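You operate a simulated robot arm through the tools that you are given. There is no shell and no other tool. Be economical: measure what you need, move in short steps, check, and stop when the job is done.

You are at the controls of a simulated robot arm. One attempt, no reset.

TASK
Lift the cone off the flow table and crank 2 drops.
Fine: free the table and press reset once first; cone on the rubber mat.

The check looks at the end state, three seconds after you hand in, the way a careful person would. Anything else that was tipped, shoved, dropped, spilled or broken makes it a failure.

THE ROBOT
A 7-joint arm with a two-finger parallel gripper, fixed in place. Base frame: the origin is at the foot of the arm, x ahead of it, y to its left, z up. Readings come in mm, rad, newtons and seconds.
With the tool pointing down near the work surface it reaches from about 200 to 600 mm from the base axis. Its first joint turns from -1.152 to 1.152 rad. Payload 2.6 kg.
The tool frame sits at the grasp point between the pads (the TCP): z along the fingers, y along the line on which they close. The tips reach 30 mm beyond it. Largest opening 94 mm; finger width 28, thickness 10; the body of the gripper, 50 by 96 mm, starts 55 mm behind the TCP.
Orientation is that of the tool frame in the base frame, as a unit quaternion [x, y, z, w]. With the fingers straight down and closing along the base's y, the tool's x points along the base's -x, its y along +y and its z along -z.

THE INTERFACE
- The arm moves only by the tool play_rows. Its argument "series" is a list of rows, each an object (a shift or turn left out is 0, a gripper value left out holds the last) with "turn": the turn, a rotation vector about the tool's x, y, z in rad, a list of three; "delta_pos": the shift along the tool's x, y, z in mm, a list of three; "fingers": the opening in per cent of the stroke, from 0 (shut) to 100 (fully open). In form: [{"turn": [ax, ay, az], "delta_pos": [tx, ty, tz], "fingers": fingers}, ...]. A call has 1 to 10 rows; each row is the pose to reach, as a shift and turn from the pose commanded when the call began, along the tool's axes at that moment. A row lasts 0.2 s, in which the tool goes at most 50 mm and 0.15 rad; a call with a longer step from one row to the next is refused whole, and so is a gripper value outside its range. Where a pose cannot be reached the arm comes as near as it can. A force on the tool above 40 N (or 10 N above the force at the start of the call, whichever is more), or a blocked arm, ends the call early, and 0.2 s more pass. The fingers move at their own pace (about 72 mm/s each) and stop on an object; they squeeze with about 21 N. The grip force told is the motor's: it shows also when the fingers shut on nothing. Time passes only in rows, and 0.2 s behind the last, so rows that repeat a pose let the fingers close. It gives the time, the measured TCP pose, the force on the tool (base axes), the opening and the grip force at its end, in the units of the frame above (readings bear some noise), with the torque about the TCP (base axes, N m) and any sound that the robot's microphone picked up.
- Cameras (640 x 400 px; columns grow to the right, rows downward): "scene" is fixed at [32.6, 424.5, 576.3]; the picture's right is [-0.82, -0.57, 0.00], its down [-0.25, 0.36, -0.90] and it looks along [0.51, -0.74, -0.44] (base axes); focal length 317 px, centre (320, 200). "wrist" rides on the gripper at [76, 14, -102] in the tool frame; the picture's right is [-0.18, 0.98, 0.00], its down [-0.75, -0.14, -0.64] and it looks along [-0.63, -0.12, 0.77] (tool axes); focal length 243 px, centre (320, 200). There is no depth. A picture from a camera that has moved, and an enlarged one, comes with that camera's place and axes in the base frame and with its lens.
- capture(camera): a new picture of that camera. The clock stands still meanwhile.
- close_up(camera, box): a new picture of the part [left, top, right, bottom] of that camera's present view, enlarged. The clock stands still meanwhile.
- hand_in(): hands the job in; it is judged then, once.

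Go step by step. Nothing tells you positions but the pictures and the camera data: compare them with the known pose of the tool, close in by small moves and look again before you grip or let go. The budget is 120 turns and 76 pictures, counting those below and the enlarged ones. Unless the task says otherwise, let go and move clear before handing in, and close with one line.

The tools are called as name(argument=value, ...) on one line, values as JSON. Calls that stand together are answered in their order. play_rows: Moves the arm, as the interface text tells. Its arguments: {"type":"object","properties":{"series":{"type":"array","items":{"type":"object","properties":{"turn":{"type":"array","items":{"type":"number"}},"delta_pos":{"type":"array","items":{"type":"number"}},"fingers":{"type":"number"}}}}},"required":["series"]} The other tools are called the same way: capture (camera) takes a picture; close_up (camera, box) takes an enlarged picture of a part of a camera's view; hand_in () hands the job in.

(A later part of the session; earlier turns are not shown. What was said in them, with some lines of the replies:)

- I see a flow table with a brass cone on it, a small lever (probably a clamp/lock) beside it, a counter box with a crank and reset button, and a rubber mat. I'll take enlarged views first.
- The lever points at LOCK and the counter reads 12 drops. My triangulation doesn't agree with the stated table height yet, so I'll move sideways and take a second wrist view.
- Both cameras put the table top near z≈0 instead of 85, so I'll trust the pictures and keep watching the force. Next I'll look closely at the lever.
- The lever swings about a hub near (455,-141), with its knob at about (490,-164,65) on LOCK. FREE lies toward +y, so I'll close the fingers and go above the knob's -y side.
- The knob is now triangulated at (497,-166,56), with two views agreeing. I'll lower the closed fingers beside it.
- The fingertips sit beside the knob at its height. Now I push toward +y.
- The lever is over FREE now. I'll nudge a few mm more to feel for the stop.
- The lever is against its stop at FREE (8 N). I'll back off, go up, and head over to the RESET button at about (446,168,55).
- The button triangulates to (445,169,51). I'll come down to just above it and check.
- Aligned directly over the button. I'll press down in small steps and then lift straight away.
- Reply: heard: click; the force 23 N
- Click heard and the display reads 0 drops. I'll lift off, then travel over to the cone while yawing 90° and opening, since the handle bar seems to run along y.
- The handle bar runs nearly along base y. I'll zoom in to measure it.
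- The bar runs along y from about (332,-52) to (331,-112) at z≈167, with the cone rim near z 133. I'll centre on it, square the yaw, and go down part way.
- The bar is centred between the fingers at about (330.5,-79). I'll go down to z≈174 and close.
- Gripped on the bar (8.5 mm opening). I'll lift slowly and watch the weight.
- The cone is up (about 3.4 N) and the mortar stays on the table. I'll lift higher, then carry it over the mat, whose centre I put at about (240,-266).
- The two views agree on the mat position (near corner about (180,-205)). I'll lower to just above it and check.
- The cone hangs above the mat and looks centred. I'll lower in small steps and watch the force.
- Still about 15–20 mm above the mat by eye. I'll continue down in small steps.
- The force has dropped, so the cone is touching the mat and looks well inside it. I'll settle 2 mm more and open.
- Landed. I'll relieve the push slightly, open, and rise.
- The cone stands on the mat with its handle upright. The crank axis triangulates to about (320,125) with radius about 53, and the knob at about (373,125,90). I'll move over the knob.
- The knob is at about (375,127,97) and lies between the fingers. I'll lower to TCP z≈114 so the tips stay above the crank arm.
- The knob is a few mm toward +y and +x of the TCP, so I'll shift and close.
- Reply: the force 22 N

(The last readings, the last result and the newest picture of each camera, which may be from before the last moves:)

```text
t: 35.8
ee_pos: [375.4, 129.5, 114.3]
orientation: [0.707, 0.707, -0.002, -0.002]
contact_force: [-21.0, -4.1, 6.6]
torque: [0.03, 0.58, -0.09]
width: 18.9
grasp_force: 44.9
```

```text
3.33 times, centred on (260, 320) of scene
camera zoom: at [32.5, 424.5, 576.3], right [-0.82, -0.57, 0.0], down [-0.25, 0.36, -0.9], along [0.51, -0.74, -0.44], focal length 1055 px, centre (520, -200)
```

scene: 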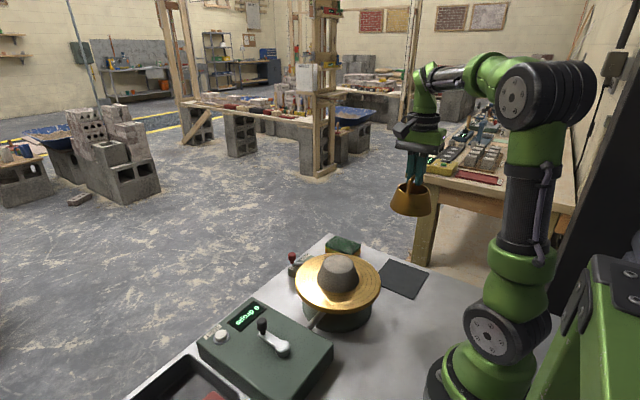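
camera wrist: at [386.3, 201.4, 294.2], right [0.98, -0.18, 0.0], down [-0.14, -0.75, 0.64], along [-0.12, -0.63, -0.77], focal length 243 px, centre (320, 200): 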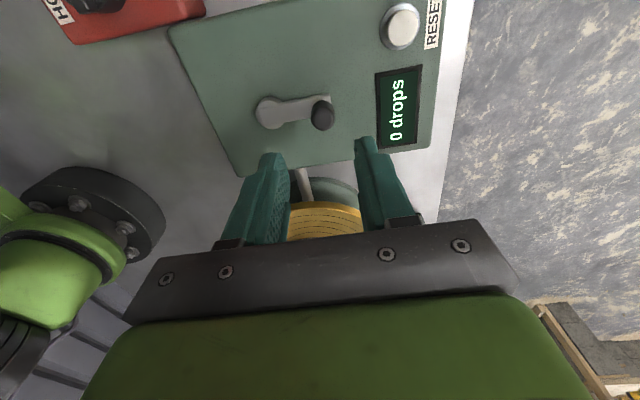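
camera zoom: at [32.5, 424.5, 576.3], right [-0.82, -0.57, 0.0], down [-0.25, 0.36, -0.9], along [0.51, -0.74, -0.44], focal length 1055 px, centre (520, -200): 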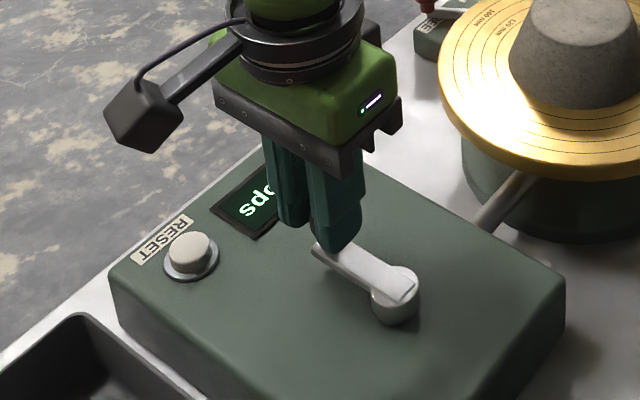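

Gripped at 18.9 mm with a 21 N side load, so I'm commanding about 2 mm too far in x. I'll correct that and test a small clockwise arc (toward -y).

play_rows(series=[{"delta_pos": [0, -2, 0]}, {"delta_pos": [-4.4, -2.2, 0]}, {"delta_pos": [-8.7, -2.8, 0]}, {"delta_pos": [-12.9, -3.7, 0]}, {"delta_pos": [-17.1, -5, 0]}])

capture(camera="wrist")

```text
t: 37.0
ee_pos: [373.6, 111.8, 114.6]
orientation: [0.707, 0.707, 0.001, 0.001]
contact_force: [0.3, 6.5, -8.0]
torque: [0.03, 0.06, -0.27]
width: 19.1
grasp_force: 45.2
```

```text
30 pictures are left
camera wrist: at [386.5, 188.7, 217.6], right [0.98, -0.18, 0.0], down [-0.14, -0.75, 0.64], along [-0.12, -0.63, -0.77], focal length 243 px, centre (320, 200)
```

wrist: 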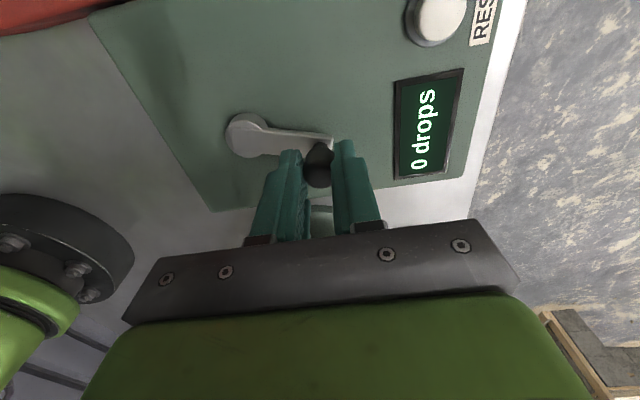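

It turns freely clockwise (about 20°) and the counter still reads 0. I'll continue along the circle to about 80°.

play_rows(series=[{"delta_pos": [-8.9, -4.1, 0]}, {"delta_pos": [-16.3, -9.3, 0]}, {"delta_pos": [-22.7, -15.7, 0]}, {"delta_pos": [-27.9, -23.1, 0]}, {"delta_pos": [-31.8, -31.3, 0]}, {"delta_pos": [-34.1, -40.1, 0]}])

capture(camera="wrist")

```text
t: 38.4
ee_pos: [331.6, 79.6, 116.4]
orientation: [0.706, 0.708, 0.002, 0.001]
contact_force: [9.5, -11.4, 18.6]
torque: [-0.12, -0.22, -0.17]
width: 19.0
grasp_force: 44.7
```

```text
29 pictures are left
camera wrist: at [345.8, 156.0, 219.3], right [0.98, -0.18, 0.0], down [-0.14, -0.75, 0.64], along [-0.11, -0.63, -0.77], focal length 243 px, centre (320, 200)
```

wrist: 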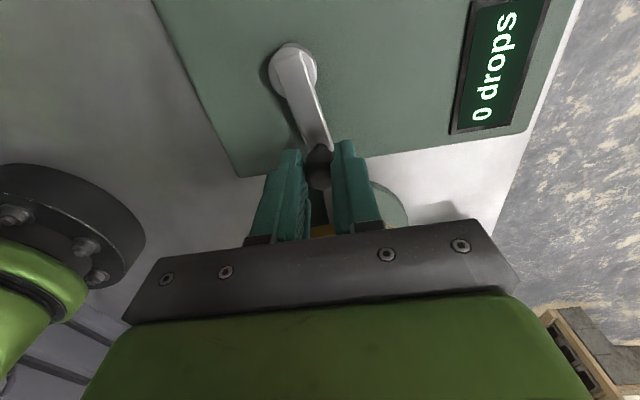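

Now about 80° in and turning well. There's an upward force, so I'll raise the command 2 mm and continue to about 150°.

play_rows(series=[{"delta_pos": [-1.3, -9, -2]}, {"delta_pos": [-0.5, -18, -2]}, {"delta_pos": [1.8, -26.8, -2]}, {"delta_pos": [5.7, -35, -2]}, {"delta_pos": [10.9, -42.4, -2]}, {"delta_pos": [17.3, -48.8, -2]}, {"delta_pos": [24.7, -54, -2]}])

capture(camera="wrist")

```text
t: 40.0
ee_pos: [278.9, 103.1, 116.7]
orientation: [0.706, 0.708, 0.001, 0.002]
contact_force: [18.3, -3.1, -0.6]
torque: [-0.55, -0.48, -0.32]
width: 19.4
grasp_force: 45.2
```

```text
28 pictures are left
camera wrist: at [292.7, 181.0, 220.3], right [0.98, -0.18, 0.0], down [-0.14, -0.75, 0.64], along [-0.11, -0.63, -0.77], focal length 243 px, centre (320, 200)
```

wrist: 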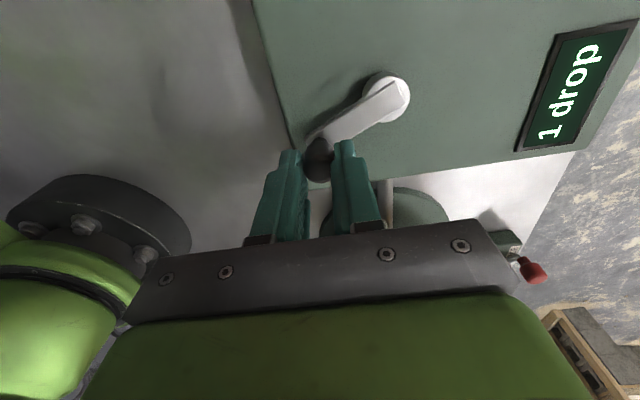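

Already 1 drop, counted somewhere between 80° and 150°. I'll continue in short arcs and check the counter, shifting the circle slightly toward +x to reduce the side load.

play_rows(series=[{"delta_pos": [8.6, -1, 0]}, {"delta_pos": [17.1, -3.2, 0]}, {"delta_pos": [26, -4, 0]}, {"delta_pos": [34.9, -3.2, 0]}, {"delta_pos": [43.4, -1, 0]}])

capture(camera="wrist")

```text
t: 41.2
ee_pos: [276.7, 147.9, 115.7]
orientation: [0.706, 0.708, 0.001, 0.001]
contact_force: [20.1, -13.2, 5.3]
torque: [-0.12, -0.57, -0.11]
width: 19.1
grasp_force: 45.1
```

```text
27 pictures are left
camera wrist: at [291.6, 223.7, 220.1], right [0.98, -0.18, 0.0], down [-0.14, -0.75, 0.64], along [-0.11, -0.63, -0.77], focal length 243 px, centre (320, 200)
```

wrist: 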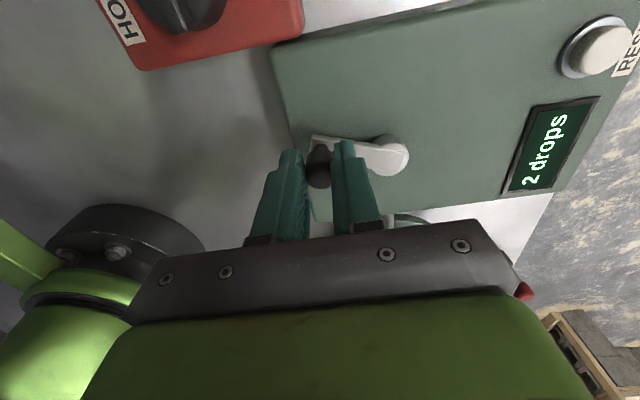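

The counter reads 2 drops, so I stop cranking here. I'll relax the side load, open, and rise straight up.

play_rows(series=[{"delta_pos": [-1.5, 2, 0]}, {"delta_pos": [-1.5, 2, 0], "fingers": 40}, {"delta_pos": [-1.5, 2, 0]}, {"delta_pos": [-1.5, 2, 0]}, {"delta_pos": [-1.5, 2, -20]}, {"delta_pos": [-1.5, 2, -55]}, {"delta_pos": [-1.5, 2, -100]}, {"delta_pos": [-1.5, 2, -145]}, {"delta_pos": [-1.5, 2, -185]}])

capture(camera="scene")

close_up(camera="scene", box=[190, 260, 330, 380])

```text
t: 43.2
ee_pos: [276.7, 145.4, 303.8]
orientation: [0.707, 0.708, 0.0, 0.0]
contact_force: [0.6, -0.2, 0.0]
torque: [-0.07, 0.0, -0.01]
width: 37.5
grasp_force: 0.0
```

```text
26 pictures are left
```

scene: 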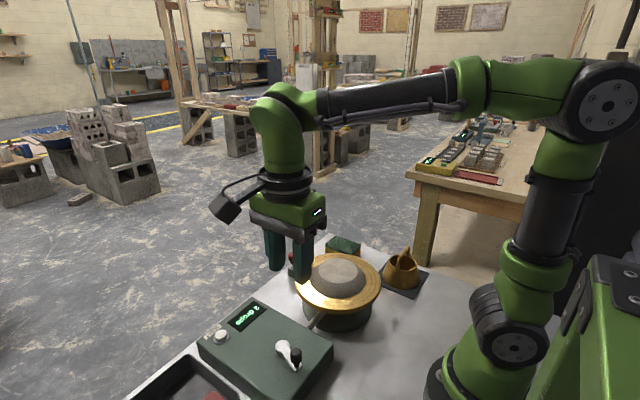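

```text
3.33 times, centred on (260, 320) of scene
camera zoom: at [32.6, 424.5, 576.3], right [-0.82, -0.57, 0.0], down [-0.25, 0.36, -0.9], along [0.51, -0.74, -0.44], focal length 1055 px, centre (520, -200)
```

zoom: 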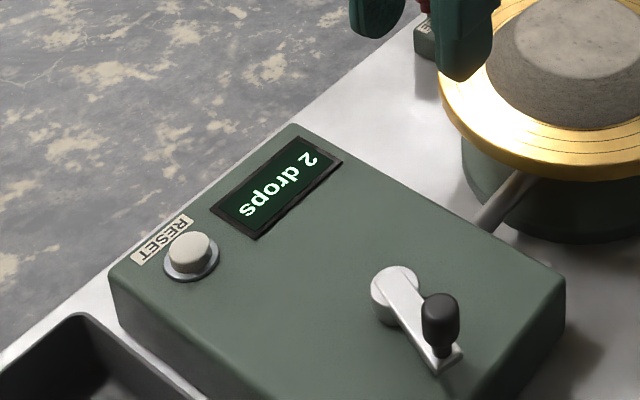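

The display shows 2 drops and the mortar has spread. The cone stands on the mat and the arm is clear, so I'm handing in.

hand_in()

```text
The job is handed in.
```

The table is set to FREE and reset was pressed once. The cone is on the rubber mat, the crank was turned until the counter read 2 drops, and the arm is clear.
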